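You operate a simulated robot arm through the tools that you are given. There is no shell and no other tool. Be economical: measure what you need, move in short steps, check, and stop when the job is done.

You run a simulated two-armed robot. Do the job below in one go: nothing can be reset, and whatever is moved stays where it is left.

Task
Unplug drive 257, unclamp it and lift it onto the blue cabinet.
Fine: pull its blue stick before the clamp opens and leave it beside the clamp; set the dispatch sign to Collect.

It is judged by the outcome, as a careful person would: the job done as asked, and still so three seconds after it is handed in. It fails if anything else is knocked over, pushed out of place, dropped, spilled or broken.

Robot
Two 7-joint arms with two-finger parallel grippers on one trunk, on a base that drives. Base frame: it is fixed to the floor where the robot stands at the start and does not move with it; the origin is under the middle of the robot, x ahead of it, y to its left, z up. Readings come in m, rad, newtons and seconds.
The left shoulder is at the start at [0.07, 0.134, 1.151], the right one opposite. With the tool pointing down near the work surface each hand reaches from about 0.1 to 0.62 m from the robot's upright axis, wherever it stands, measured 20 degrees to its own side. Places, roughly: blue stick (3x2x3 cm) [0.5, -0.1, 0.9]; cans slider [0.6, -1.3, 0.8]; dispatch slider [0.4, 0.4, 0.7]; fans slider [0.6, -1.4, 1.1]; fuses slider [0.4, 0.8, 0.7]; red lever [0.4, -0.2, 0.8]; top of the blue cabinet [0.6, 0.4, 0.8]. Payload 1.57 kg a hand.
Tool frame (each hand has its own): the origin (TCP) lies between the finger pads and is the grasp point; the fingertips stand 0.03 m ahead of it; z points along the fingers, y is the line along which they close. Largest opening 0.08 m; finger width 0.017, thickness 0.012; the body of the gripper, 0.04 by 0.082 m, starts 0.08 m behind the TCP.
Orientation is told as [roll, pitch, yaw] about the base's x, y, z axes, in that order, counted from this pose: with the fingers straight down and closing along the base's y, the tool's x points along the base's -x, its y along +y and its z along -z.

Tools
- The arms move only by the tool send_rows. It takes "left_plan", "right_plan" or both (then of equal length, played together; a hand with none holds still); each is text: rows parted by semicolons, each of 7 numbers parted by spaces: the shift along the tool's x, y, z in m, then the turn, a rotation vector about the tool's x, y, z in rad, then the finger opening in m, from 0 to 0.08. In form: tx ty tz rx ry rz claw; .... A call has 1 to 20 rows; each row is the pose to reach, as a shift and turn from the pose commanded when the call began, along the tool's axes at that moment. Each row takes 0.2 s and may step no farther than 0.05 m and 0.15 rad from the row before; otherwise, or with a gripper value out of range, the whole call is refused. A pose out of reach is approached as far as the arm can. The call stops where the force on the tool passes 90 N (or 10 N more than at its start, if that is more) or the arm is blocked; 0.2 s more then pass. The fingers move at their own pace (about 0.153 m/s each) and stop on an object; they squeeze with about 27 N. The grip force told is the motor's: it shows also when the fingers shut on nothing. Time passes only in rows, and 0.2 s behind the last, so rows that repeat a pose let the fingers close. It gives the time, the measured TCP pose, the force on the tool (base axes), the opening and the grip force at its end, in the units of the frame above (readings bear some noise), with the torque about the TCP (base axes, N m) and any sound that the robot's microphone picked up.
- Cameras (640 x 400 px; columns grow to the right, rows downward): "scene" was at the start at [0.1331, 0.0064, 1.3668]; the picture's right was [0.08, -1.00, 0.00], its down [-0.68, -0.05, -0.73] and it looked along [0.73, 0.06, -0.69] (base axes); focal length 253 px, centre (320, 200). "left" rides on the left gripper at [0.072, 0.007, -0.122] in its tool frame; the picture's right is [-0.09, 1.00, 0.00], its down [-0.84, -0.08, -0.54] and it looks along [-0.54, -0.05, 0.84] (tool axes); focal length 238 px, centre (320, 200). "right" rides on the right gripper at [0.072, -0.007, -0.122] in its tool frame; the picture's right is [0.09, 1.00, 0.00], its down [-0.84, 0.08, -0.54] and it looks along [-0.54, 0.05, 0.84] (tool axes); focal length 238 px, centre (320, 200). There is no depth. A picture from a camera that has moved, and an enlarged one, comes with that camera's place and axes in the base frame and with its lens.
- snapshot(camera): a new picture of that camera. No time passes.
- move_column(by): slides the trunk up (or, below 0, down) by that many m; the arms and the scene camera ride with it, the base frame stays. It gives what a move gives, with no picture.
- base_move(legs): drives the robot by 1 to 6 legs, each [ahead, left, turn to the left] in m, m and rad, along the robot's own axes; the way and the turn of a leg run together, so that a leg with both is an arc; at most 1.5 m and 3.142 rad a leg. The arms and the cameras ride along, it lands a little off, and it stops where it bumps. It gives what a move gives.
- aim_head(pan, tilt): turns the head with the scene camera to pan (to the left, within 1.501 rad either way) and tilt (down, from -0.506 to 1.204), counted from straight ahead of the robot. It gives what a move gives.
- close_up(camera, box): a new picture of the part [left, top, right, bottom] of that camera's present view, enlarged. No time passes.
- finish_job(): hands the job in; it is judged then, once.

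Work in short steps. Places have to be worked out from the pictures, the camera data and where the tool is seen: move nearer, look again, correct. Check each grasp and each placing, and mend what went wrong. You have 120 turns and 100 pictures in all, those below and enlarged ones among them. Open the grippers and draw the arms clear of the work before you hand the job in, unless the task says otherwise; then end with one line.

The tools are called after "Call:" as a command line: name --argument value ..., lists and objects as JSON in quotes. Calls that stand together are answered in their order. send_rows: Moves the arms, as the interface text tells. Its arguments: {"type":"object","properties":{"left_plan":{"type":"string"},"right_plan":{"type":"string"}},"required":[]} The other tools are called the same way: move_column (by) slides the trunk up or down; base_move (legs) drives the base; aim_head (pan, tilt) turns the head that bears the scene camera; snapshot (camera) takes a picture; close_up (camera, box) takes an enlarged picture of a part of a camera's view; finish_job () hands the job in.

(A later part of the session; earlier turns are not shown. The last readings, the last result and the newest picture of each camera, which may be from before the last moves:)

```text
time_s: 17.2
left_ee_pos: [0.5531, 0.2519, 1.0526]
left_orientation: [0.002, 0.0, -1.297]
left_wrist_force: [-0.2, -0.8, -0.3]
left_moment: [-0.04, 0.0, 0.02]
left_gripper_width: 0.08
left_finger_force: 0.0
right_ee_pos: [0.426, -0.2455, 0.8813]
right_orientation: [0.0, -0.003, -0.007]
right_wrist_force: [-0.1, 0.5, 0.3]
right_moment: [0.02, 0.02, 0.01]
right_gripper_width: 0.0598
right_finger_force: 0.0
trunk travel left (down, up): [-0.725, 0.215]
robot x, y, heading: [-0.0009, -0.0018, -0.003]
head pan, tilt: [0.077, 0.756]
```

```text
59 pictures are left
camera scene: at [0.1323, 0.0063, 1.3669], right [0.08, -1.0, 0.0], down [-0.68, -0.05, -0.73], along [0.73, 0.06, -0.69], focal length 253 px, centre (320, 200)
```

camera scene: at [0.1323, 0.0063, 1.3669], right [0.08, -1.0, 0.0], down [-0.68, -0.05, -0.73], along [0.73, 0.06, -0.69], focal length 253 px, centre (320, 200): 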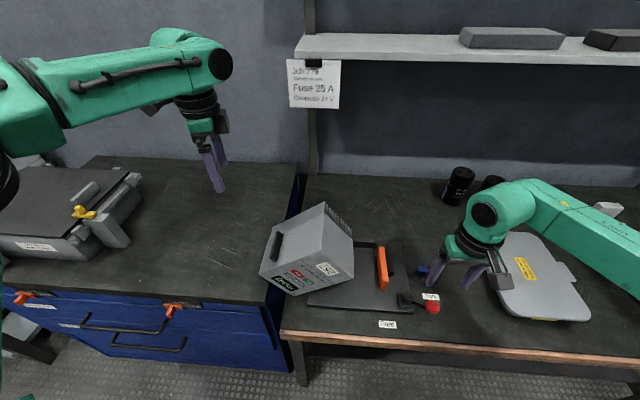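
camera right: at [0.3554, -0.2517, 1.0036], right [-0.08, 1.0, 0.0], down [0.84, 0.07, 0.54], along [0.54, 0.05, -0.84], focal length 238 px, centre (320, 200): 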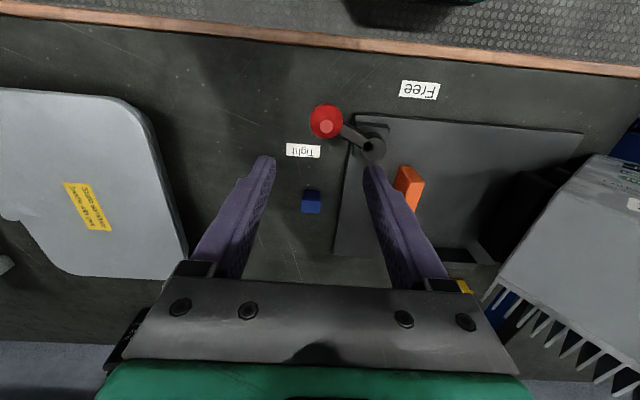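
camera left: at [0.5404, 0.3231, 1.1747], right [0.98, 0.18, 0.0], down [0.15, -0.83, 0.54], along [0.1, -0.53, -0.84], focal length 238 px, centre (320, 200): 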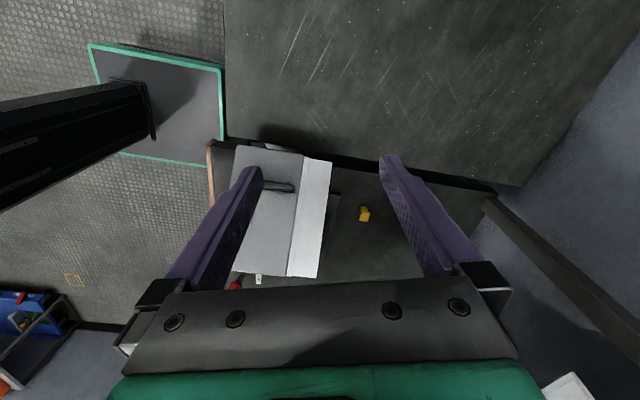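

The knob is at about [0.421,-0.240,0.768] and the pivot near [0.442,-0.187]. I will close the fingers, come down on the far side of the knob (+x), and push it round toward "Free".

Call:
send_rows --right_plan "-0.02 -0.004 0 0 0 0 0; -0.036 -0.0065 0 0 0 0 0; -0.036 -0.0065 0.04 0 0 0 0; -0.036 -0.0065 0.08 0 0 0 0; -0.036 -0.0065 0.106 0 0 0 0"

Call:
snapshot --camera "right"

Call:
close_up --camera "scene" --box '[370, 230, 510, 340]'

```text
time_s: 18.4
left_ee_pos: [0.553, 0.2516, 1.0527]
left_orientation: [0.001, 0.001, -1.299]
left_wrist_force: [0.8, -0.3, 0.3]
left_moment: [0.01, 0.03, 0.01]
left_gripper_width: 0.08
left_finger_force: 0.0
right_ee_pos: [0.4634, -0.2543, 0.7773]
right_orientation: [-0.001, -0.002, -0.008]
right_wrist_force: [-0.3, -0.2, -0.8]
right_moment: [-0.01, 0.02, -0.01]
right_gripper_width: 0.0
right_finger_force: 20.7
trunk travel left (down, up): [-0.725, 0.215]
robot x, y, heading: [0.001, 0.0003, 0.001]
head pan, tilt: [0.077, 0.756]
```

```text
58 pictures are left
camera right: at [0.3924, -0.2594, 0.8985], right [-0.08, 1.0, 0.0], down [0.84, 0.07, 0.54], along [0.54, 0.05, -0.84], focal length 238 px, centre (320, 200)
```

right: 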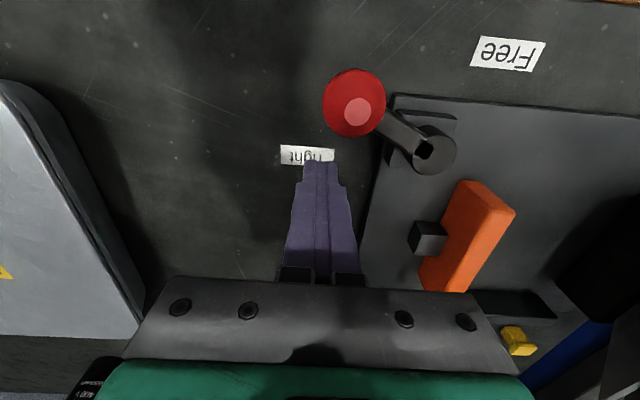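

```text
3.64 times, centred on (440, 285) of scene
camera zoom: at [0.1332, 0.0064, 1.3668], right [0.08, -1.0, 0.0], down [-0.68, -0.05, -0.73], along [0.73, 0.06, -0.69], focal length 920 px, centre (-116, -109)
```

zoom: 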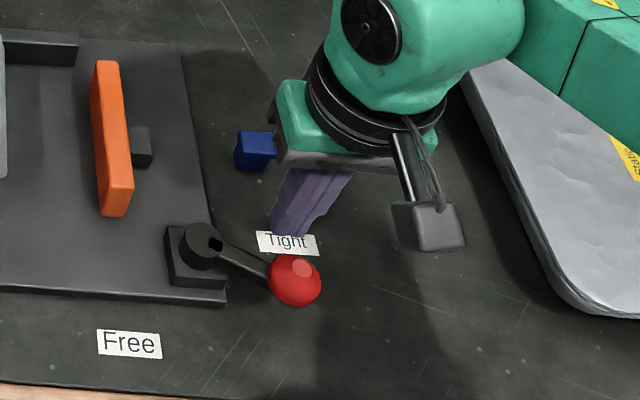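

The pusher sits just behind the knob. I push along the arc, about half of it first.

Call:
send_rows --right_plan "0.016 0.003 0 0 0 0 0; 0.028 0.006 0 0 0 0 0; 0.0396 0.0087 0 0 0 0 0; 0.05 0.0135 0 0 0 0 0; 0.0588 0.0185 0 0 0 0 0; 0.067 0.026 0 0 0 0 0; 0.0734 0.0343 0 0 0 0 0"

Call:
close_up --camera "scene" --box '[370, 230, 510, 340]'

Call:
snapshot --camera "right"

```text
time_s: 20.0
left_ee_pos: [0.5539, 0.252, 1.0531]
left_orientation: [0.001, 0.0, -1.299]
left_wrist_force: [-0.5, 0.8, -0.2]
left_moment: [-0.02, -0.02, 0.0]
left_gripper_width: 0.0798
left_finger_force: 0.0
right_ee_pos: [0.3882, -0.2181, 0.7762]
right_orientation: [-0.002, -0.002, -0.01]
right_wrist_force: [2.0, -3.7, -0.2]
right_moment: [0.0, -0.02, 0.0]
right_gripper_width: 0.0
right_finger_force: 21.6
trunk travel left (down, up): [-0.725, 0.215]
robot x, y, heading: [0.0006, 0.0003, -0.001]
head pan, tilt: [0.077, 0.756]
```

```text
3.64 times, centred on (440, 285) of scene
camera zoom: at [0.1335, 0.006, 1.3667], right [0.08, -1.0, 0.0], down [-0.68, -0.05, -0.73], along [0.73, 0.06, -0.69], focal length 920 px, centre (-116, -109)
```

zoom: 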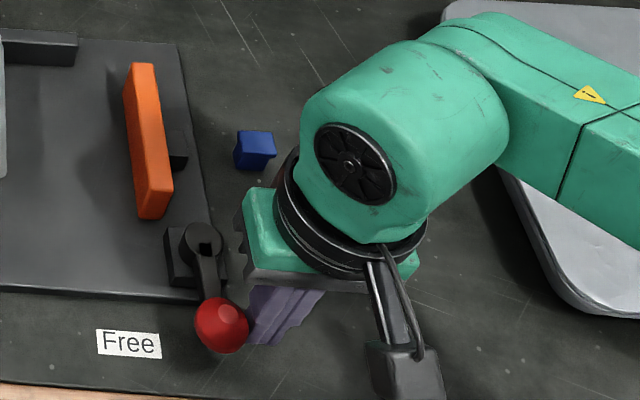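

```text
55 pictures are left
camera right: at [0.3175, -0.2239, 0.8983], right [-0.08, 1.0, 0.0], down [0.84, 0.07, 0.54], along [0.54, 0.04, -0.84], focal length 238 px, centre (320, 200)
```

right: 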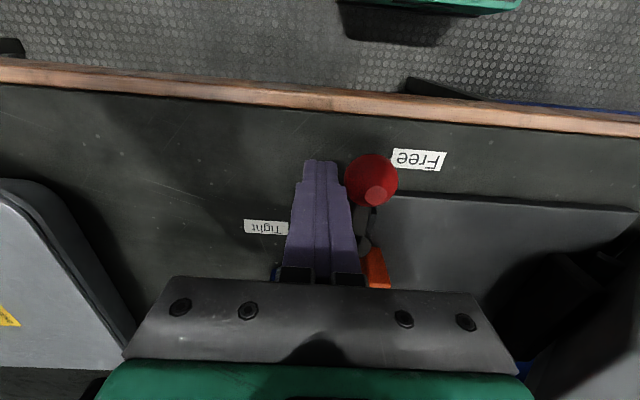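

The orange jaw is opening. I push on along the arc until the stop.

Call:
send_rows --right_plan "0.004 0.010 0 0 0 0 0; 0.008 0.02 0 0 0 0 0; 0.009 0.028 0 0 0 0 0; 0.008 0.035 0 0 0 0 0"

Call:
close_up --camera "scene" --box '[370, 230, 510, 340]'

```text
time_s: 20.8
left_ee_pos: [0.553, 0.2496, 1.0518]
left_orientation: [0.002, 0.0, -1.301]
left_wrist_force: [1.0, 0.8, -1.0]
left_moment: [-0.12, 0.0, -0.02]
left_gripper_width: 0.08
left_finger_force: 0.1
right_ee_pos: [0.3874, -0.2189, 0.777]
right_orientation: [-0.048, -0.018, -0.043]
right_wrist_force: [-0.5, -41.0, 1.8]
right_moment: [0.33, -0.02, 0.25]
right_gripper_width: 0.0
right_finger_force: 21.3
trunk travel left (down, up): [-0.725, 0.215]
robot x, y, heading: [0.0, -0.0016, -0.007]
head pan, tilt: [0.077, 0.756]
stopped in row 3 (right hand): the force on the tool passed its limit (the readings are from after the stop); the commanded pose is now the measured one
```

```text
3.64 times, centred on (440, 285) of scene
camera zoom: at [0.1329, 0.0034, 1.3663], right [0.07, -1.0, 0.0], down [-0.68, -0.05, -0.73], along [0.73, 0.05, -0.69], focal length 920 px, centre (-116, -109)
```

zoom: 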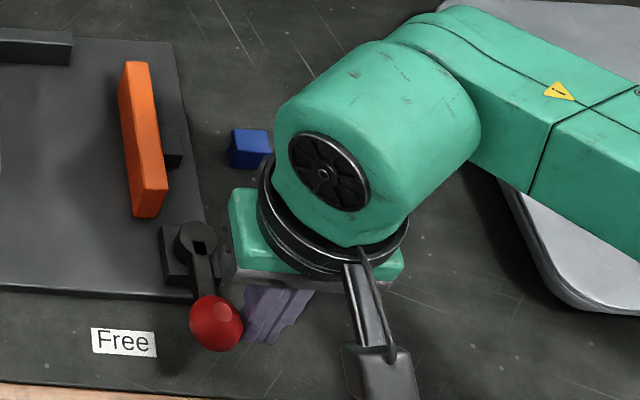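

The lever is hard against its Free stop. I withdraw the right hand and study the drive's pose.

Call:
send_rows --right_plan "0 -0.02 0 0 0 0 0; 0 -0.04 -0.02 0.04 0.0 0 0; 0 -0.05 -0.06 0.048 0.018 -0.03 0; 0 -0.05 -0.1 0.048 0.018 -0.04 0; 0 -0.05 -0.15 0.048 0.018 -0.04 0; 0 -0.05 -0.2 0.048 0.018 -0.04 0"

Call:
snapshot --camera "scene"

Call:
close_up --camera "scene" --box '[240, 180, 400, 320]'

```text
time_s: 22.2
left_ee_pos: [0.5529, 0.2495, 1.0519]
left_orientation: [-0.001, -0.001, -1.302]
left_wrist_force: [-0.1, 0.3, 0.2]
left_moment: [-0.01, 0.02, 0.02]
left_gripper_width: 0.0801
left_finger_force: 0.0
right_ee_pos: [0.3853, -0.2523, 0.98]
right_orientation: [-0.076, 0.004, 0.01]
right_wrist_force: [0.1, 0.3, -0.5]
right_moment: [-0.01, 0.02, 0.0]
right_gripper_width: 0.0
right_finger_force: 21.5
trunk travel left (down, up): [-0.725, 0.215]
robot x, y, heading: [-0.0003, -0.0034, -0.003]
head pan, tilt: [0.077, 0.756]
```

```text
53 pictures are left
camera scene: at [0.1333, 0.005, 1.3668], right [0.07, -1.0, 0.0], down [-0.68, -0.05, -0.73], along [0.73, 0.05, -0.69], focal length 253 px, centre (320, 200)
```

scene: 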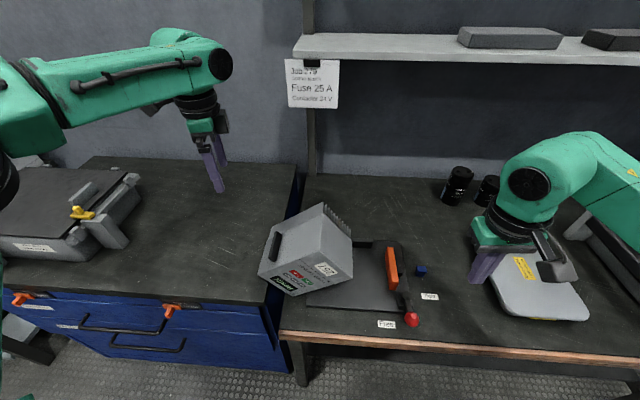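

```text
2.86 times, centred on (320, 250) of scene
camera zoom: at [0.1333, 0.005, 1.3668], right [0.07, -1.0, 0.0], down [-0.68, -0.05, -0.73], along [0.73, 0.05, -0.69], focal length 723 px, centre (320, 57)
```

zoom: 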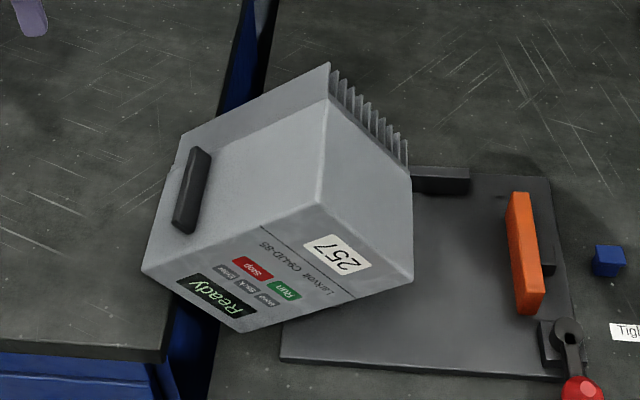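

From the corner geometry the drive is rolled about 126° to its left: top-left edge on the bench, left face against the fixed jaw. Its right rail is up at about [0.503,0.142,0.855]. I plan to grip that rail with the right hand tilted to match, so I raise both hands and drive the base left 0.3 m.

Call:
send_rows --right_plan "0 0 -0.04 0 0 0 0.04; 0.01 0 -0.08 0.03 0 0 0.06; 0.02 0 -0.1 0.07 0 0 0.06" --left_plan "0.02 0 -0.04 0 0 0 0.08; 0.05 0 -0.08 0 0 0 0.08; 0.05 0 -0.1 0 0 0 0.08"

Call:
base_move --legs '[[0, 0.3, 0]]'

Call:
snapshot --camera "scene"

```text
time_s: 23.0
left_ee_pos: [0.5407, 0.2958, 1.1519]
left_orientation: [0.0, 0.002, -1.302]
left_wrist_force: [-1.6, -0.8, 0.7]
left_moment: [0.05, 0.0, 0.02]
left_gripper_width: 0.0799
left_finger_force: 0.1
right_ee_pos: [0.3651, -0.2472, 1.0788]
right_orientation: [-0.146, 0.003, 0.005]
right_wrist_force: [0.1, 0.2, -0.1]
right_moment: [0.02, 0.02, 0.02]
right_gripper_width: 0.0601
right_finger_force: 0.0
trunk travel left (down, up): [-0.725, 0.215]
robot x, y, heading: [0.0014, -0.0025, -0.009]
head pan, tilt: [0.077, 0.756]
```

```text
time_s: 25.0
left_ee_pos: [0.5374, 0.5983, 1.1526]
left_orientation: [0.001, 0.003, -1.296]
left_wrist_force: [0.3, 0.0, -0.1]
left_moment: [-0.01, 0.02, -0.01]
left_gripper_width: 0.0798
left_finger_force: 0.1
right_ee_pos: [0.3676, 0.055, 1.0785]
right_orientation: [-0.145, 0.002, 0.016]
right_wrist_force: [-0.3, 0.7, -0.2]
right_moment: [0.04, -0.05, 0.0]
right_gripper_width: 0.0599
right_finger_force: 0.1
trunk travel left (down, up): [-0.725, 0.215]
robot x, y, heading: [0.0026, 0.2987, 0.005]
head pan, tilt: [0.077, 0.756]
```

```text
51 pictures are left
camera scene: at [0.1333, 0.3034, 1.3668], right [0.08, -1.0, 0.0], down [-0.68, -0.05, -0.73], along [0.73, 0.06, -0.69], focal length 253 px, centre (320, 200)
```

scene: 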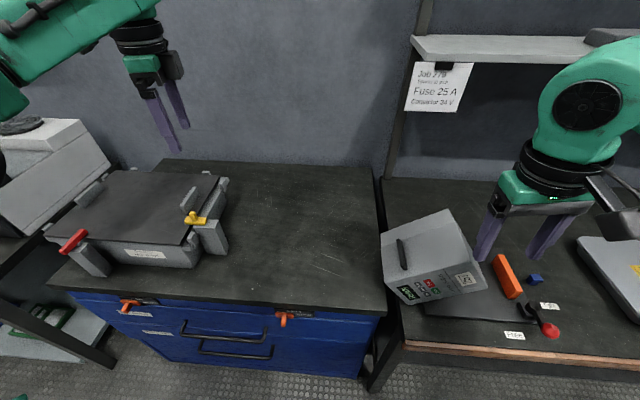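

The view confirms the cabinet's clear area and the drive. I tilt the right hand to about −0.63 rad and hover it over the rail along the rail's outward normal.

Call:
send_rows --right_plan "-0.03 0.04 -0.02 0.1 0 0 0.05; -0.07 0.08 -0.02 0.22 0 0 0.05; -0.10 0.12 -0.02 0.34 0 0 0.05; -0.135 0.15 0 0.45 0 0 0.05; -0.135 0.16 0.04 0.485 0 0 0.05; -0.135 0.16 0.08 0.485 0 0 0.05; -0.135 0.16 0.115 0.485 0 0 0.05"

Call:
snapshot --camera "right"

Call:
close_up --camera "scene" --box '[350, 140, 570, 320]'

```text
refused: row 1 steps farther than a row can; nothing moved
```

```text
50 pictures are left
camera right: at [0.2964, 0.0646, 1.2008], right [-0.11, 0.98, -0.14], down [0.84, 0.17, 0.52], along [0.54, -0.06, -0.84], focal length 238 px, centre (320, 200)
```

right: 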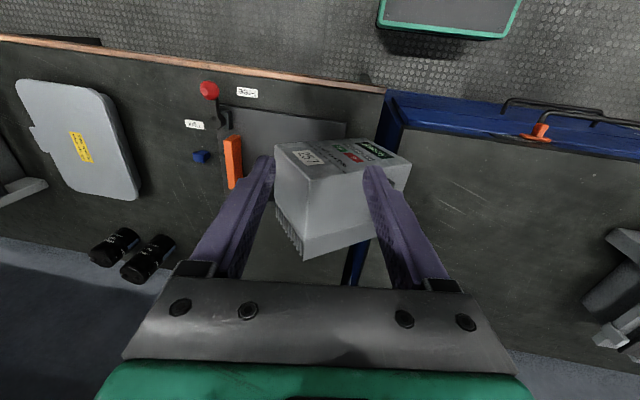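

```text
2.22 times, centred on (460, 230) of scene
camera zoom: at [0.1333, 0.3034, 1.3668], right [0.08, -1.0, 0.0], down [-0.68, -0.05, -0.73], along [0.73, 0.06, -0.69], focal length 562 px, centre (9, 133)
```

zoom: 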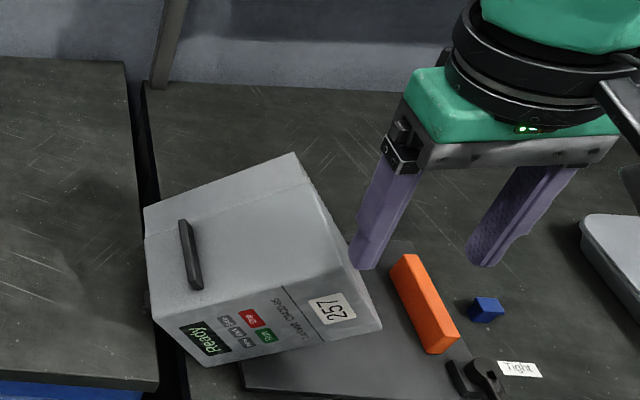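

One step was too long. The rail reads again at [0.502,0.139,0.857], so I resend with shorter steps.

Call:
send_rows --right_plan "-0.025 0.03 -0.01 0.1 0 0 0.05; -0.053 0.06 -0.015 0.2 0 0 0.05; -0.08 0.09 -0.015 0.3 0 0 0.05; -0.107 0.12 -0.01 0.4 0 0 0.05; -0.134 0.15 0 0.485 0 0 0.05; -0.134 0.16 0.04 0.485 0 0 0.05; -0.134 0.16 0.08 0.485 0 0 0.05; -0.134 0.16 0.115 0.485 0 0 0.05"

```text
time_s: 26.8
left_ee_pos: [0.539, 0.599, 1.1502]
left_orientation: [0.0, 0.002, -1.295]
left_wrist_force: [-0.6, -0.9, 1.0]
left_moment: [-0.02, -0.02, 0.04]
left_gripper_width: 0.0802
left_finger_force: 0.0
right_ee_pos: [0.5, 0.1999, 0.9408]
right_orientation: [-0.632, 0.0, 0.017]
right_wrist_force: [1.0, -0.4, -0.3]
right_moment: [0.01, 0.02, 0.0]
right_gripper_width: 0.0501
right_finger_force: 0.1
trunk travel left (down, up): [-0.725, 0.215]
robot x, y, heading: [-0.0014, 0.3005, 0.002]
head pan, tilt: [0.077, 0.756]
```

Call:
snapshot --camera "right"

Call:
close_up --camera "scene" --box '[350, 140, 510, 320]'

```text
48 pictures are left
camera right: at [0.428, 0.2657, 1.0433], right [-0.11, 0.8, -0.59], down [0.83, 0.4, 0.39], along [0.54, -0.45, -0.71], focal length 238 px, centre (320, 200)
```

right: 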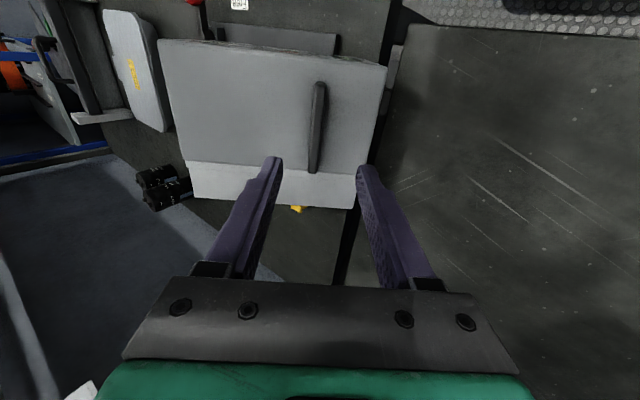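

```text
2.22 times, centred on (430, 230) of scene
camera zoom: at [0.1341, 0.3054, 1.3667], right [0.08, -1.0, 0.0], down [-0.68, -0.06, -0.73], along [0.72, 0.06, -0.69], focal length 562 px, centre (76, 133)
```

zoom: 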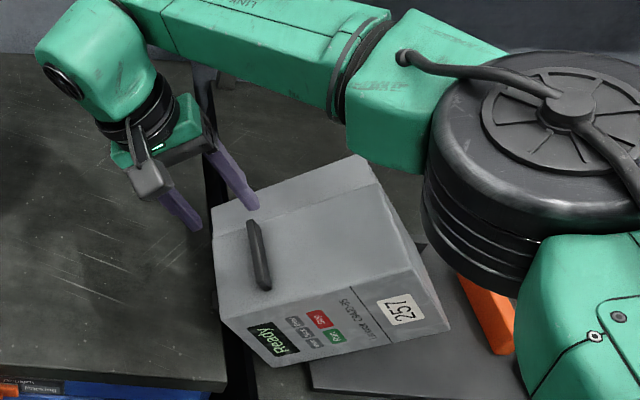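

The rail is centred between the fingers and parallel to them, about 0.10 m ahead of the TCP, and 12 mm thick. I advance most of the way.

Call:
send_rows --right_plan "0.004 -0.0045 0.03 0 0 0 0.045; 0.004 -0.0045 0.055 0 0 0 0.045; 0.004 -0.0045 0.075 0 0 0 0.045"

Call:
close_up --camera "scene" --box '[380, 190, 460, 260]'

Call:
snapshot --camera "right"

```text
time_s: 27.6
left_ee_pos: [0.5383, 0.6001, 1.1529]
left_orientation: [0.001, 0.0, -1.293]
left_wrist_force: [-0.9, -0.1, -0.3]
left_moment: [0.01, -0.01, 0.01]
left_gripper_width: 0.0803
left_finger_force: 0.0
right_ee_pos: [0.4949, 0.1502, 0.8838]
right_orientation: [-0.631, 0.004, 0.017]
right_wrist_force: [1.1, 1.0, 1.2]
right_moment: [-0.06, 0.01, 0.04]
right_gripper_width: 0.0449
right_finger_force: 0.1
trunk travel left (down, up): [-0.725, 0.215]
robot x, y, heading: [0.0042, 0.2989, 0.002]
head pan, tilt: [0.077, 0.756]
```

```text
5.71 times, centred on (420, 225) of scene
camera zoom: at [0.1333, 0.3048, 1.3668], right [0.08, -1.0, 0.0], down [-0.68, -0.05, -0.73], along [0.73, 0.06, -0.69], focal length 1446 px, centre (-251, 57)
```

zoom: 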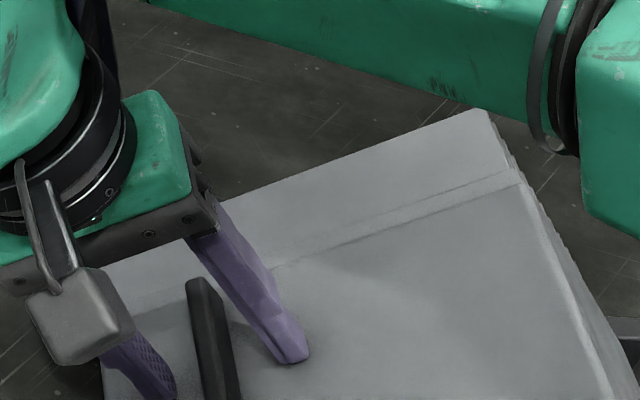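

```text
45 pictures are left
camera right: at [0.4239, 0.2165, 0.9862], right [-0.11, 0.8, -0.59], down [0.83, 0.4, 0.39], along [0.55, -0.45, -0.71], focal length 238 px, centre (320, 200)
```

right: 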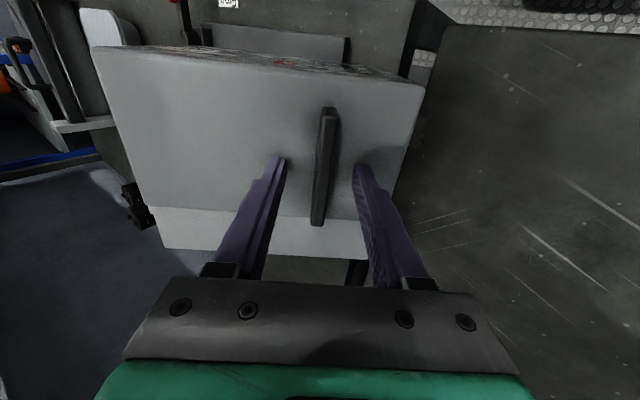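

Tips are almost on the face, straddling the rail. Advance 4 mm and close.

Call:
send_rows --right_plan "-0.002 0.001 0.004 0 0 0 0.045; -0.002 0.001 0.004 0 0 0 0.02; -0.002 0.001 0.004 0 0 0 0.0; -0.002 0.001 0.004 0 0 0 0.0"

Call:
close_up --camera "right" --box '[220, 90, 420, 240]'

```text
time_s: 28.6
left_ee_pos: [0.5345, 0.6021, 1.1529]
left_orientation: [0.005, -0.002, -1.295]
left_wrist_force: [0.7, -0.2, -0.1]
left_moment: [0.01, -0.01, 0.02]
left_gripper_width: 0.08
left_finger_force: 0.0
right_ee_pos: [0.4937, 0.1516, 0.8834]
right_orientation: [-0.632, 0.0, 0.016]
right_wrist_force: [-0.4, 7.2, 27.0]
right_moment: [-0.94, 0.5, -0.5]
right_gripper_width: 0.0102
right_finger_force: 26.9
trunk travel left (down, up): [-0.725, 0.215]
robot x, y, heading: [0.0002, 0.297, 0.004]
head pan, tilt: [0.077, 0.756]
```

```text
2.67 times, centred on (320, 165) of right
camera zoom: at [0.4219, 0.218, 0.9846], right [-0.1, 0.8, -0.59], down [0.83, 0.4, 0.39], along [0.55, -0.45, -0.71], focal length 636 px, centre (320, 293)
```

zoom: 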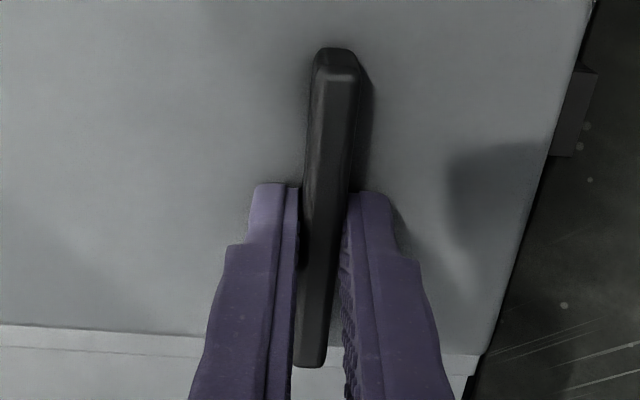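

The rail is gripped (10 mm). I try a 3 cm lift and read the load.

Call:
send_rows --right_plan "0 -0.004 -0.0085 0 0 0 0; 0 -0.010 -0.0160 0 0 0 0; 0 -0.0177 -0.0242 0 0 0 0; 0 -0.0177 -0.0242 0 0 0 0"

Call:
close_up --camera "scene" --box '[350, 180, 510, 320]'

```text
time_s: 29.6
left_ee_pos: [0.54, 0.599, 1.1517]
left_orientation: [0.0, -0.001, -1.295]
left_wrist_force: [0.2, -0.8, -0.4]
left_moment: [-0.02, -0.01, 0.0]
left_gripper_width: 0.0799
left_finger_force: 0.0
right_ee_pos: [0.4978, 0.1506, 0.9103]
right_orientation: [-0.632, 0.003, 0.016]
right_wrist_force: [-1.1, 1.4, -0.4]
right_moment: [0.54, 0.0, 0.04]
right_gripper_width: 0.0142
right_finger_force: 27.2
trunk travel left (down, up): [-0.725, 0.215]
robot x, y, heading: [0.0034, 0.2956, 0.0]
head pan, tilt: [0.077, 0.756]
```

```text
2.86 times, centred on (430, 250) of scene
camera zoom: at [0.1343, 0.3051, 1.3667], right [0.08, -1.0, 0.0], down [-0.68, -0.05, -0.73], along [0.72, 0.06, -0.69], focal length 723 px, centre (6, 57)
```

zoom: 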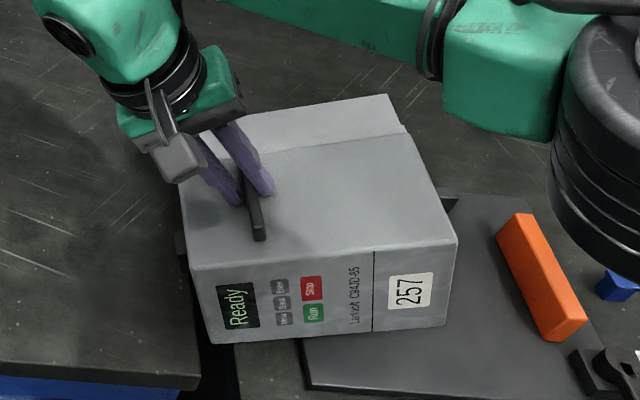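

The drive rolled to about −110° while following the rail, still partly supported. I continue lifting, turning the hand along with it.

Call:
send_rows --right_plan "0 -0.006 -0.008 -0.07 0 0 0; 0 -0.012 -0.016 -0.14 0 0 0; 0 -0.018 -0.024 -0.21 0 0 0; 0 -0.024 -0.032 -0.28 0 0 0; 0 -0.03 -0.04 -0.35 0 0 0; 0 -0.03 -0.04 -0.35 0 0 0"

Call:
close_up --camera "scene" --box '[350, 160, 530, 320]'

```text
time_s: 31.0
left_ee_pos: [0.5393, 0.5987, 1.1514]
left_orientation: [-0.002, 0.0, -1.294]
left_wrist_force: [0.2, 0.4, -0.7]
left_moment: [0.01, -0.02, 0.01]
left_gripper_width: 0.0801
left_finger_force: 0.1
right_ee_pos: [0.4991, 0.1502, 0.9588]
right_orientation: [-0.282, 0.003, 0.016]
right_wrist_force: [0.3, 0.8, -9.1]
right_moment: [0.25, 0.03, -0.02]
right_gripper_width: 0.0116
right_finger_force: 27.4
trunk travel left (down, up): [-0.725, 0.215]
robot x, y, heading: [-0.0013, 0.2961, 0.003]
head pan, tilt: [0.077, 0.756]
```

```text
2.50 times, centred on (440, 240) of scene
camera zoom: at [0.1351, 0.3048, 1.3666], right [0.08, -1.0, 0.0], down [-0.68, -0.05, -0.73], along [0.72, 0.06, -0.69], focal length 633 px, centre (20, 100)
```

zoom: 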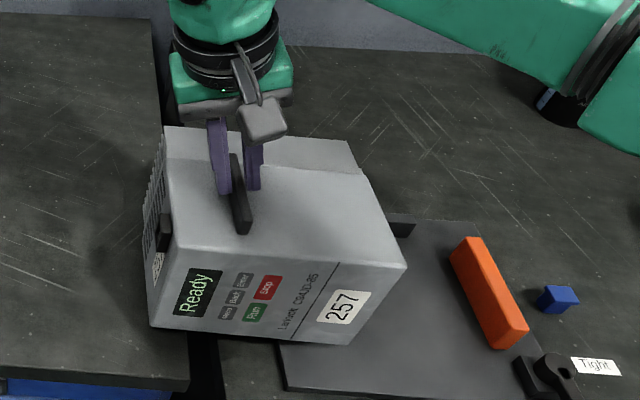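

It follows well (9 N carried). Continue up with rotation.

Call:
send_rows --right_plan "0 -0.003 -0.01 -0.07 0 0 0; 0 -0.0056 -0.019 -0.14 0 0 0; 0 -0.0083 -0.029 -0.21 0 0 0; 0 -0.011 -0.038 -0.28 0 0 0; 0 -0.014 -0.048 -0.35 0 0 0; 0 -0.017 -0.058 -0.42 0 0 0; 0 -0.017 -0.058 -0.42 0 0 0"

Call:
close_up --camera "scene" --box '[350, 160, 530, 320]'

```text
time_s: 32.6
left_ee_pos: [0.5383, 0.6, 1.1515]
left_orientation: [0.001, 0.001, -1.294]
left_wrist_force: [-0.1, -0.3, -0.2]
left_moment: [0.05, -0.03, -0.03]
left_gripper_width: 0.0797
left_finger_force: 0.1
right_ee_pos: [0.4987, 0.1498, 1.0216]
right_orientation: [0.14, 0.004, 0.016]
right_wrist_force: [-0.4, 0.8, 0.3]
right_moment: [0.01, -0.01, 0.01]
right_gripper_width: 0.0
right_finger_force: 21.7
trunk travel left (down, up): [-0.725, 0.215]
robot x, y, heading: [-0.0019, 0.3011, 0.004]
head pan, tilt: [0.077, 0.756]
```

```text
2.50 times, centred on (440, 240) of scene
camera zoom: at [0.1336, 0.3051, 1.3668], right [0.08, -1.0, 0.0], down [-0.68, -0.05, -0.73], along [0.73, 0.06, -0.69], focal length 633 px, centre (20, 100)
```

zoom: 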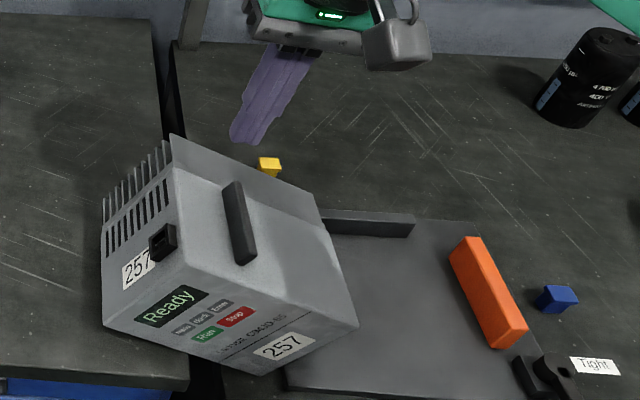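

The rail slipped out of the fingers. I hold still a moment and see how the drive settles.

Call:
send_rows --right_plan "0 0 -0.03 0 0 0 0.05; 0 0 -0.03 0 0 0 0.05; 0 0 -0.03 0 0 0 0.05; 0 0 -0.03 0 0 0 0.05; 0 0 -0.03 0 0 0 0.05; 0 0 -0.03 0 0 0 0.05"

Call:
close_up --camera "scene" --box '[350, 160, 530, 320]'

```text
time_s: 34.0
left_ee_pos: [0.5378, 0.5996, 1.1516]
left_orientation: [-0.001, -0.001, -1.295]
left_wrist_force: [0.2, -0.4, 0.5]
left_moment: [-0.02, 0.01, 0.0]
left_gripper_width: 0.0803
left_finger_force: 0.1
right_ee_pos: [0.4983, 0.1448, 1.0514]
right_orientation: [0.139, 0.002, 0.016]
right_wrist_force: [0.1, 1.5, 0.8]
right_moment: [-0.01, 0.0, 0.02]
right_gripper_width: 0.05
right_finger_force: 0.1
trunk travel left (down, up): [-0.725, 0.215]
robot x, y, heading: [-0.0004, 0.2958, 0.005]
head pan, tilt: [0.077, 0.756]
```

```text
2.50 times, centred on (440, 240) of scene
camera zoom: at [0.1333, 0.305, 1.3668], right [0.08, -1.0, 0.0], down [-0.68, -0.05, -0.73], along [0.73, 0.06, -0.69], focal length 633 px, centre (20, 100)
```

zoom: 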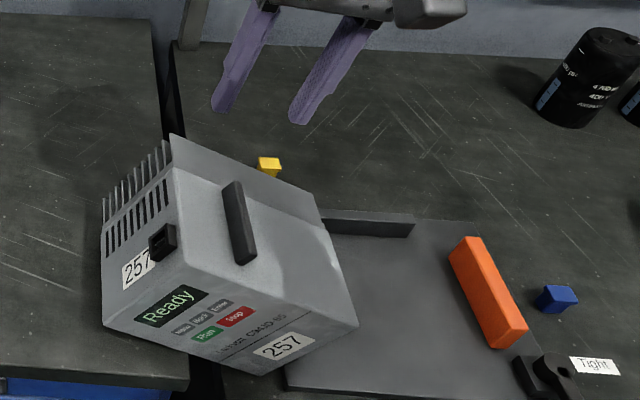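

The drive is now stable, leaning at roll ≈ −65° with its lower edge on the bench and its left face on the cabinet edge. The right rail is near [0.505,0.133,0.868]. I regrip it with the hand aligned to that angle (roll +0.44).

Call:
send_rows --right_plan "-0.003 -0.03 0.0 -0.1 0 0 0.05; -0.006 -0.06 0.01 -0.2 0 0 0.045; -0.006 -0.0607 0.05 -0.297 0 0 0.045; -0.006 -0.0607 0.09 -0.297 0 0 0.045"

Call:
snapshot --camera "right"

Call:
close_up --camera "scene" --box '[350, 160, 530, 320]'

```text
time_s: 35.0
left_ee_pos: [0.5394, 0.5979, 1.152]
left_orientation: [-0.002, 0.0, -1.295]
left_wrist_force: [0.1, -0.5, 0.4]
left_moment: [-0.02, -0.02, 0.0]
left_gripper_width: 0.0803
left_finger_force: 0.1
right_ee_pos: [0.5041, 0.0969, 0.951]
right_orientation: [0.437, 0.002, 0.015]
right_wrist_force: [-0.1, 0.1, -0.7]
right_moment: [0.01, 0.01, -0.01]
right_gripper_width: 0.0449
right_finger_force: 0.0
trunk travel left (down, up): [-0.725, 0.215]
robot x, y, heading: [0.0019, 0.2983, 0.003]
head pan, tilt: [0.077, 0.756]
```

```text
39 pictures are left
camera right: at [0.434, 0.0382, 1.0597], right [-0.1, 0.9, 0.42], down [0.84, -0.15, 0.52], along [0.53, 0.41, -0.74], focal length 238 px, centre (320, 200)
```

right: 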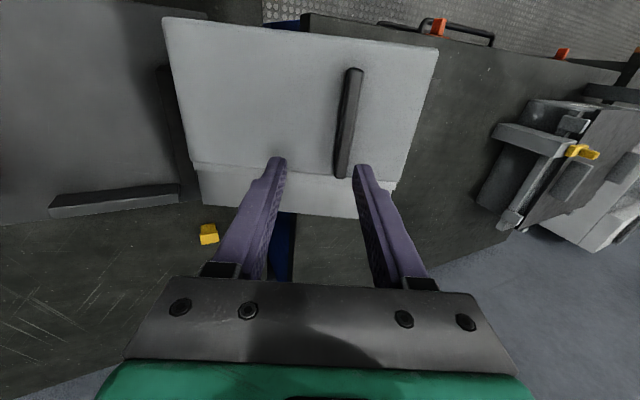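

```text
2.50 times, centred on (440, 240) of scene
camera zoom: at [0.1338, 0.3045, 1.3668], right [0.08, -1.0, 0.0], down [-0.68, -0.05, -0.73], along [0.73, 0.06, -0.69], focal length 633 px, centre (20, 100)
```

zoom: 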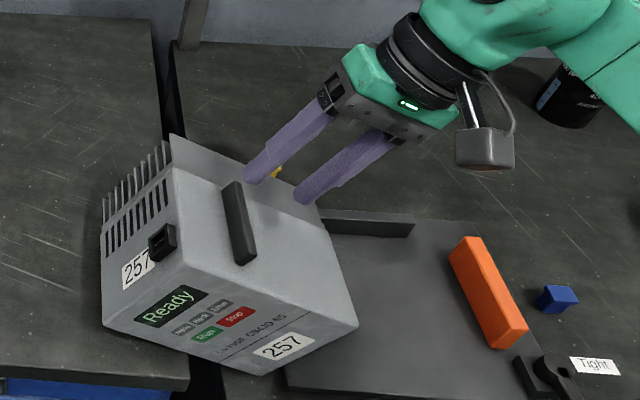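

Triangulating from both cameras puts the rail at [0.480,0.140,0.904], i.e. tool offset (0.019, 0.0185, 0.062). I correct for that and advance partway.

Call:
send_rows --right_plan "0.019 0.0185 0 0 0 -0.06 0.045; 0.019 0.0185 0.02 0 0 -0.06 0.045; 0.019 0.0185 0.036 0 0 -0.06 0.045"

Call:
snapshot --camera "right"

Call:
close_up --camera "scene" --box '[370, 180, 490, 280]'

```text
time_s: 35.8
left_ee_pos: [0.5377, 0.5997, 1.1522]
left_orientation: [-0.001, 0.001, -1.294]
left_wrist_force: [-0.4, -0.5, 0.3]
left_moment: [0.02, -0.01, -0.02]
left_gripper_width: 0.0801
left_finger_force: 0.0
right_ee_pos: [0.4827, 0.1291, 0.9277]
right_orientation: [0.434, -0.022, 0.07]
right_wrist_force: [-0.5, 0.4, -0.5]
right_moment: [0.0, -0.01, -0.02]
right_gripper_width: 0.0449
right_finger_force: 0.2
trunk travel left (down, up): [-0.725, 0.215]
robot x, y, heading: [-0.0018, 0.2958, 0.006]
head pan, tilt: [0.077, 0.756]
```

```text
37 pictures are left
camera right: at [0.4146, 0.0666, 1.0339], right [-0.16, 0.89, 0.42], down [0.83, -0.1, 0.54], along [0.53, 0.44, -0.73], focal length 238 px, centre (320, 200)
```

right: 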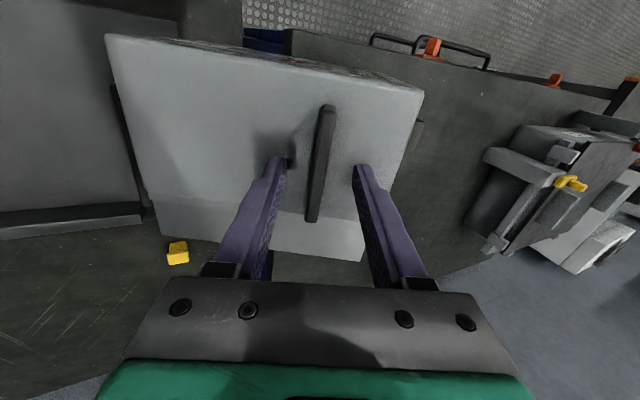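

```text
4.00 times, centred on (430, 230) of scene
camera zoom: at [0.1336, 0.3049, 1.3668], right [0.08, -1.0, 0.0], down [-0.68, -0.05, -0.73], along [0.73, 0.06, -0.69], focal length 1012 px, centre (-120, 80)
```

zoom: 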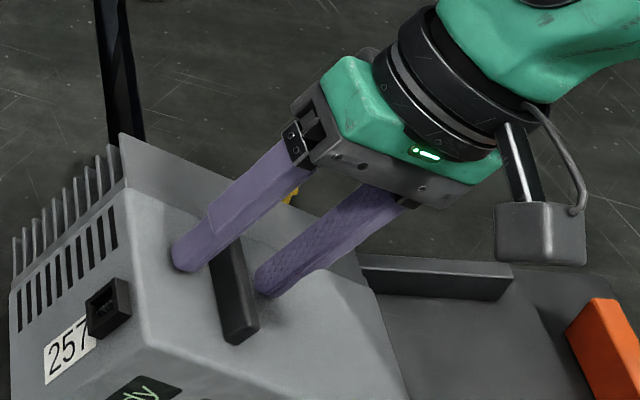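

Rail well centred. I advance until light contact with the face.

Call:
send_rows --right_plan "0.003 0 0.005 0 0 0 0.045; 0.003 0 0.01 0 0 0 0.045"

```text
time_s: 36.4
left_ee_pos: [0.5353, 0.5968, 1.154]
left_orientation: [0.004, 0.002, -1.297]
left_wrist_force: [-0.3, -0.5, 0.1]
left_moment: [0.0, -0.02, 0.01]
left_gripper_width: 0.0801
left_finger_force: 0.0
right_ee_pos: [0.4812, 0.1313, 0.9248]
right_orientation: [0.44, -0.036, 0.065]
right_wrist_force: [6.5, -10.7, 27.7]
right_moment: [0.93, 0.1, -0.29]
right_gripper_width: 0.0465
right_finger_force: 0.7
trunk travel left (down, up): [-0.725, 0.215]
robot x, y, heading: [0.0001, 0.2988, 0.005]
head pan, tilt: [0.077, 0.756]
```

The left-hand finger touched first, so I turn the hand 0.08 rad to square it up, then close.

Call:
send_rows --right_plan "0 0 -0.007 -0.04 0 0 0.045; 0 0 -0.005 -0.09 0 0 0.045; 0 0 -0.004 -0.09 0 0 0.045"

```text
time_s: 37.2
left_ee_pos: [0.5366, 0.597, 1.1534]
left_orientation: [0.003, 0.002, -1.295]
left_wrist_force: [0.0, -0.4, -0.1]
left_moment: [0.01, -0.01, -0.01]
left_gripper_width: 0.0799
left_finger_force: 0.1
right_ee_pos: [0.4803, 0.1284, 0.9254]
right_orientation: [0.527, -0.027, 0.066]
right_wrist_force: [6.7, -16.3, 21.2]
right_moment: [-0.99, -0.38, 0.06]
right_gripper_width: 0.0474
right_finger_force: 1.5
trunk travel left (down, up): [-0.725, 0.215]
robot x, y, heading: [-0.001, 0.2982, 0.002]
head pan, tilt: [0.077, 0.756]
```

Now the other finger touches, so the true angle is between the two. I set it midway and close.

Call:
send_rows --right_plan "0 0 -0.002 0.045 0 0 0.045; 0 0 -0.002 0.045 0 0 0.02; 0 0 -0.002 0.045 0 0 0; 0 0 -0.002 0.045 0 0 0; 0 0 -0.002 0.045 0 0 0"

Call:
close_up --camera "scene" --box '[370, 180, 490, 280]'

```text
time_s: 38.4
left_ee_pos: [0.5367, 0.599, 1.1534]
left_orientation: [0.002, 0.0, -1.295]
left_wrist_force: [0.2, -0.3, 0.2]
left_moment: [0.01, -0.01, 0.0]
left_gripper_width: 0.0802
left_finger_force: 0.1
right_ee_pos: [0.4806, 0.1308, 0.9244]
right_orientation: [0.48, -0.023, 0.071]
right_wrist_force: [-3.3, -4.0, 8.9]
right_moment: [-0.18, 0.76, -0.1]
right_gripper_width: 0.0111
right_finger_force: 26.9
trunk travel left (down, up): [-0.725, 0.215]
robot x, y, heading: [0.0007, 0.298, -0.001]
head pan, tilt: [0.077, 0.756]
```

```text
4.00 times, centred on (430, 230) of scene
camera zoom: at [0.1313, 0.3046, 1.367], right [0.08, -1.0, 0.0], down [-0.68, -0.05, -0.73], along [0.73, 0.06, -0.68], focal length 1012 px, centre (-120, 80)
```

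zoom: 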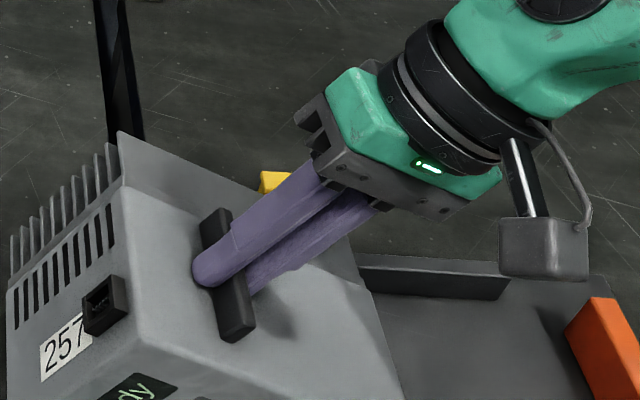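

Firm grip in the middle of the rail. Slow vertical lift of 4 cm.

Call:
send_rows --right_plan "0 0.0023 -0.0044 0 0 0 0; 0 0.0046 -0.0089 0 0 0 0; 0 0.0069 -0.0133 0 0 0 0; 0 0.0092 -0.0177 0 0 0 0; 0 0.0116 -0.0222 0 0 0 0; 0 0.0139 -0.0266 0 0 0 0; 0 0.0162 -0.031 0 0 0 0; 0 0.0185 -0.0355 0 0 0 0"

Call:
close_up --camera "scene" --box '[350, 160, 530, 320]'

```text
time_s: 40.2
left_ee_pos: [0.5396, 0.5989, 1.1507]
left_orientation: [-0.001, 0.001, -1.296]
left_wrist_force: [0.2, 0.8, 0.1]
left_moment: [0.0, 0.0, 0.02]
left_gripper_width: 0.0798
left_finger_force: 0.1
right_ee_pos: [0.4824, 0.1301, 0.9643]
right_orientation: [0.482, -0.021, 0.07]
right_wrist_force: [0.3, -0.5, -11.7]
right_moment: [-0.15, 0.25, -0.02]
right_gripper_width: 0.0098
right_finger_force: 26.9
trunk travel left (down, up): [-0.725, 0.215]
robot x, y, heading: [-0.0037, 0.3016, 0.005]
head pan, tilt: [0.077, 0.756]
```

```text
2.50 times, centred on (440, 240) of scene
camera zoom: at [0.1352, 0.3044, 1.3666], right [0.08, -1.0, 0.0], down [-0.68, -0.05, -0.73], along [0.72, 0.06, -0.69], focal length 633 px, centre (20, 100)
```

zoom: 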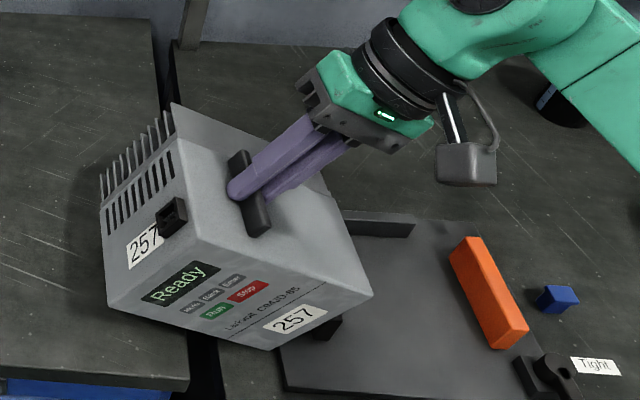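

About 12 N carried and the rail holds firmly, so one hand suffices. I lift 7 cm more, slowly.

Call:
send_rows --right_plan "0 0.0032 -0.0062 0 0 0 0; 0 0.0065 -0.0124 0 0 0 0; 0 0.0097 -0.0186 0 0 0 0; 0 0.0129 -0.0248 0 0 0 0; 0 0.0162 -0.031 0 0 0 0; 0 0.0194 -0.0373 0 0 0 0; 0 0.0226 -0.0435 0 0 0 0; 0 0.0259 -0.0497 0 0 0 0; 0 0.0291 -0.0559 0 0 0 0; 0 0.0324 -0.0621 0 0 0 0"

Call:
snapshot --camera "scene"

```text
time_s: 42.4
left_ee_pos: [0.5404, 0.599, 1.1517]
left_orientation: [-0.002, 0.001, -1.297]
left_wrist_force: [-0.1, -0.4, -0.3]
left_moment: [0.03, -0.04, 0.0]
left_gripper_width: 0.0797
left_finger_force: 0.0
right_ee_pos: [0.4815, 0.13, 1.0321]
right_orientation: [0.481, -0.022, 0.069]
right_wrist_force: [0.0, 0.3, -12.0]
right_moment: [-0.16, 0.25, -0.02]
right_gripper_width: 0.0099
right_finger_force: 27.1
trunk travel left (down, up): [-0.725, 0.215]
robot x, y, heading: [0.002, 0.2981, 0.002]
head pan, tilt: [0.077, 0.756]
```

```text
33 pictures are left
camera scene: at [0.1353, 0.3044, 1.3665], right [0.08, -1.0, 0.0], down [-0.68, -0.05, -0.73], along [0.72, 0.06, -0.69], focal length 253 px, centre (320, 200)
```

scene: 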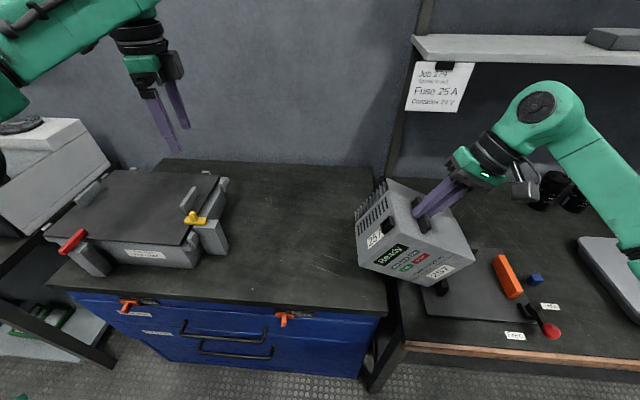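

Fully lifted, steady 12 N. I pull the left hand in and shift the drive 5 cm forward, then drive the base left to carry it over the cabinet.

Call:
send_rows --right_plan "-0.008 0 0 0 0 0 0; -0.016 0 0 0 0 0 0; -0.024 0 0 0 0 0 0; -0.032 0 0 0 0 0 0; -0.04 0 0 0 0 0 0; -0.05 0 0 0 0 0 0" --left_plan "0 -0.035 0 0 0 0 0.08; 0 -0.07 0 0 0 0 0.08; 0 -0.105 0 0 0 0 0.08; 0 -0.14 0 0 0 0 0.08; 0 -0.175 0 0 0 0 0.08; 0.006 -0.2 0 0 0 0 0.08"

Call:
base_move --legs '[[0, 0.14, 0], [0, 0.14, 0]]'

Call:
snapshot --camera "scene"

```text
time_s: 43.8
left_ee_pos: [0.347, 0.5511, 1.152]
left_orientation: [-0.002, 0.0, -1.297]
left_wrist_force: [-0.1, 1.2, -0.9]
left_moment: [0.05, -0.02, 0.02]
left_gripper_width: 0.08
left_finger_force: 0.1
right_ee_pos: [0.5308, 0.1338, 1.0341]
right_orientation: [0.48, -0.02, 0.07]
right_wrist_force: [-1.7, 0.6, -11.8]
right_moment: [-0.13, 0.23, -0.01]
right_gripper_width: 0.0098
right_finger_force: 27.2
trunk travel left (down, up): [-0.725, 0.215]
robot x, y, heading: [0.0008, 0.3014, 0.007]
head pan, tilt: [0.077, 0.756]
```

```text
time_s: 46.1
left_ee_pos: [0.3444, 0.8264, 1.152]
left_orientation: [-0.001, 0.004, -1.292]
left_wrist_force: [0.2, -0.5, 0.0]
left_moment: [0.04, 0.05, -0.01]
left_gripper_width: 0.0801
left_finger_force: 0.0
right_ee_pos: [0.5311, 0.4096, 1.0332]
right_orientation: [0.48, -0.02, 0.071]
right_wrist_force: [0.0, -0.5, -11.5]
right_moment: [-0.12, 0.22, 0.04]
right_gripper_width: 0.01
right_finger_force: 27.4
trunk travel left (down, up): [-0.725, 0.215]
robot x, y, heading: [0.0031, 0.575, 0.004]
head pan, tilt: [0.077, 0.756]
```

```text
32 pictures are left
camera scene: at [0.1342, 0.58, 1.3665], right [0.08, -1.0, 0.0], down [-0.69, -0.05, -0.73], along [0.72, 0.06, -0.69], focal length 253 px, centre (320, 200)
```

scene: 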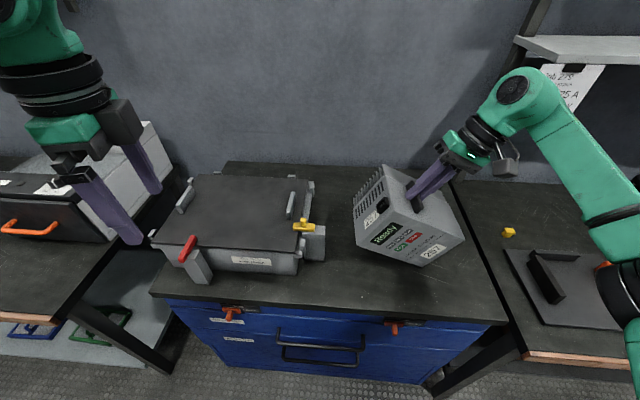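

The drive hangs over the clear part of the cabinet, about 7 cm from the box. I lower 5.5 cm, then check.

Call:
send_rows --right_plan "0 -0.0046 0.0089 0 0 0 0; 0 -0.0092 0.0177 0 0 0 0; 0 -0.0139 0.0266 0 0 0 0; 0 -0.0185 0.0355 0 0 0 0; 0 -0.0231 0.0444 0 0 0 0; 0 -0.0254 0.0488 0 0 0 0"

Call:
close_up --camera "scene" --box '[320, 150, 520, 310]'

```text
time_s: 47.5
left_ee_pos: [0.3447, 0.8294, 1.1521]
left_orientation: [-0.001, 0.003, -1.293]
left_wrist_force: [0.4, -0.8, 0.4]
left_moment: [-0.02, 0.02, 0.03]
left_gripper_width: 0.08
left_finger_force: 0.0
right_ee_pos: [0.5313, 0.4114, 0.9789]
right_orientation: [0.479, -0.021, 0.072]
right_wrist_force: [0.0, 0.9, -11.7]
right_moment: [-0.18, 0.25, 0.04]
right_gripper_width: 0.0098
right_finger_force: 26.6
trunk travel left (down, up): [-0.725, 0.215]
robot x, y, heading: [-0.0014, 0.5762, 0.009]
head pan, tilt: [0.077, 0.756]
```

```text
2.50 times, centred on (420, 230) of scene
camera zoom: at [0.1343, 0.5824, 1.3665], right [0.08, -1.0, 0.0], down [-0.69, -0.06, -0.73], along [0.72, 0.06, -0.69], focal length 633 px, centre (70, 125)
```

zoom: 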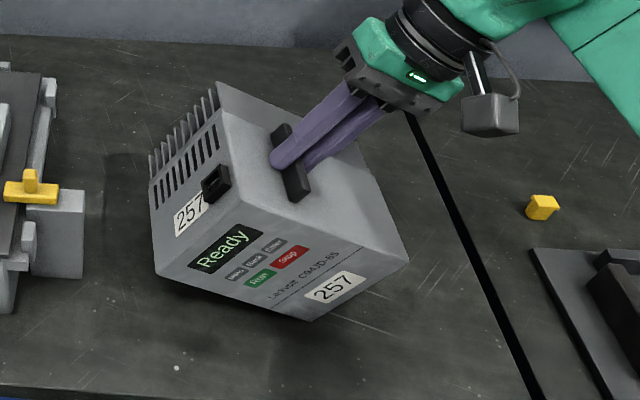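

Still hanging free. I lower in small steps until the lower edge touches.

Call:
send_rows --right_plan "0 -0.0023 0.0044 0 0 0 0; 0 -0.0046 0.0089 0 0 0 0; 0 -0.0065 0.0124 0 0 0 0"

```text
time_s: 48.3
left_ee_pos: [0.3447, 0.8279, 1.153]
left_orientation: [-0.001, 0.0, -1.293]
left_wrist_force: [-0.3, -0.7, 1.3]
left_moment: [-0.01, 0.0, -0.03]
left_gripper_width: 0.0798
left_finger_force: 0.1
right_ee_pos: [0.5308, 0.412, 0.9648]
right_orientation: [0.48, -0.022, 0.071]
right_wrist_force: [1.2, 0.3, -7.3]
right_moment: [-0.33, 0.18, 0.03]
right_gripper_width: 0.0099
right_finger_force: 26.8
trunk travel left (down, up): [-0.725, 0.215]
robot x, y, heading: [0.0014, 0.5768, 0.009]
head pan, tilt: [0.077, 0.756]
```

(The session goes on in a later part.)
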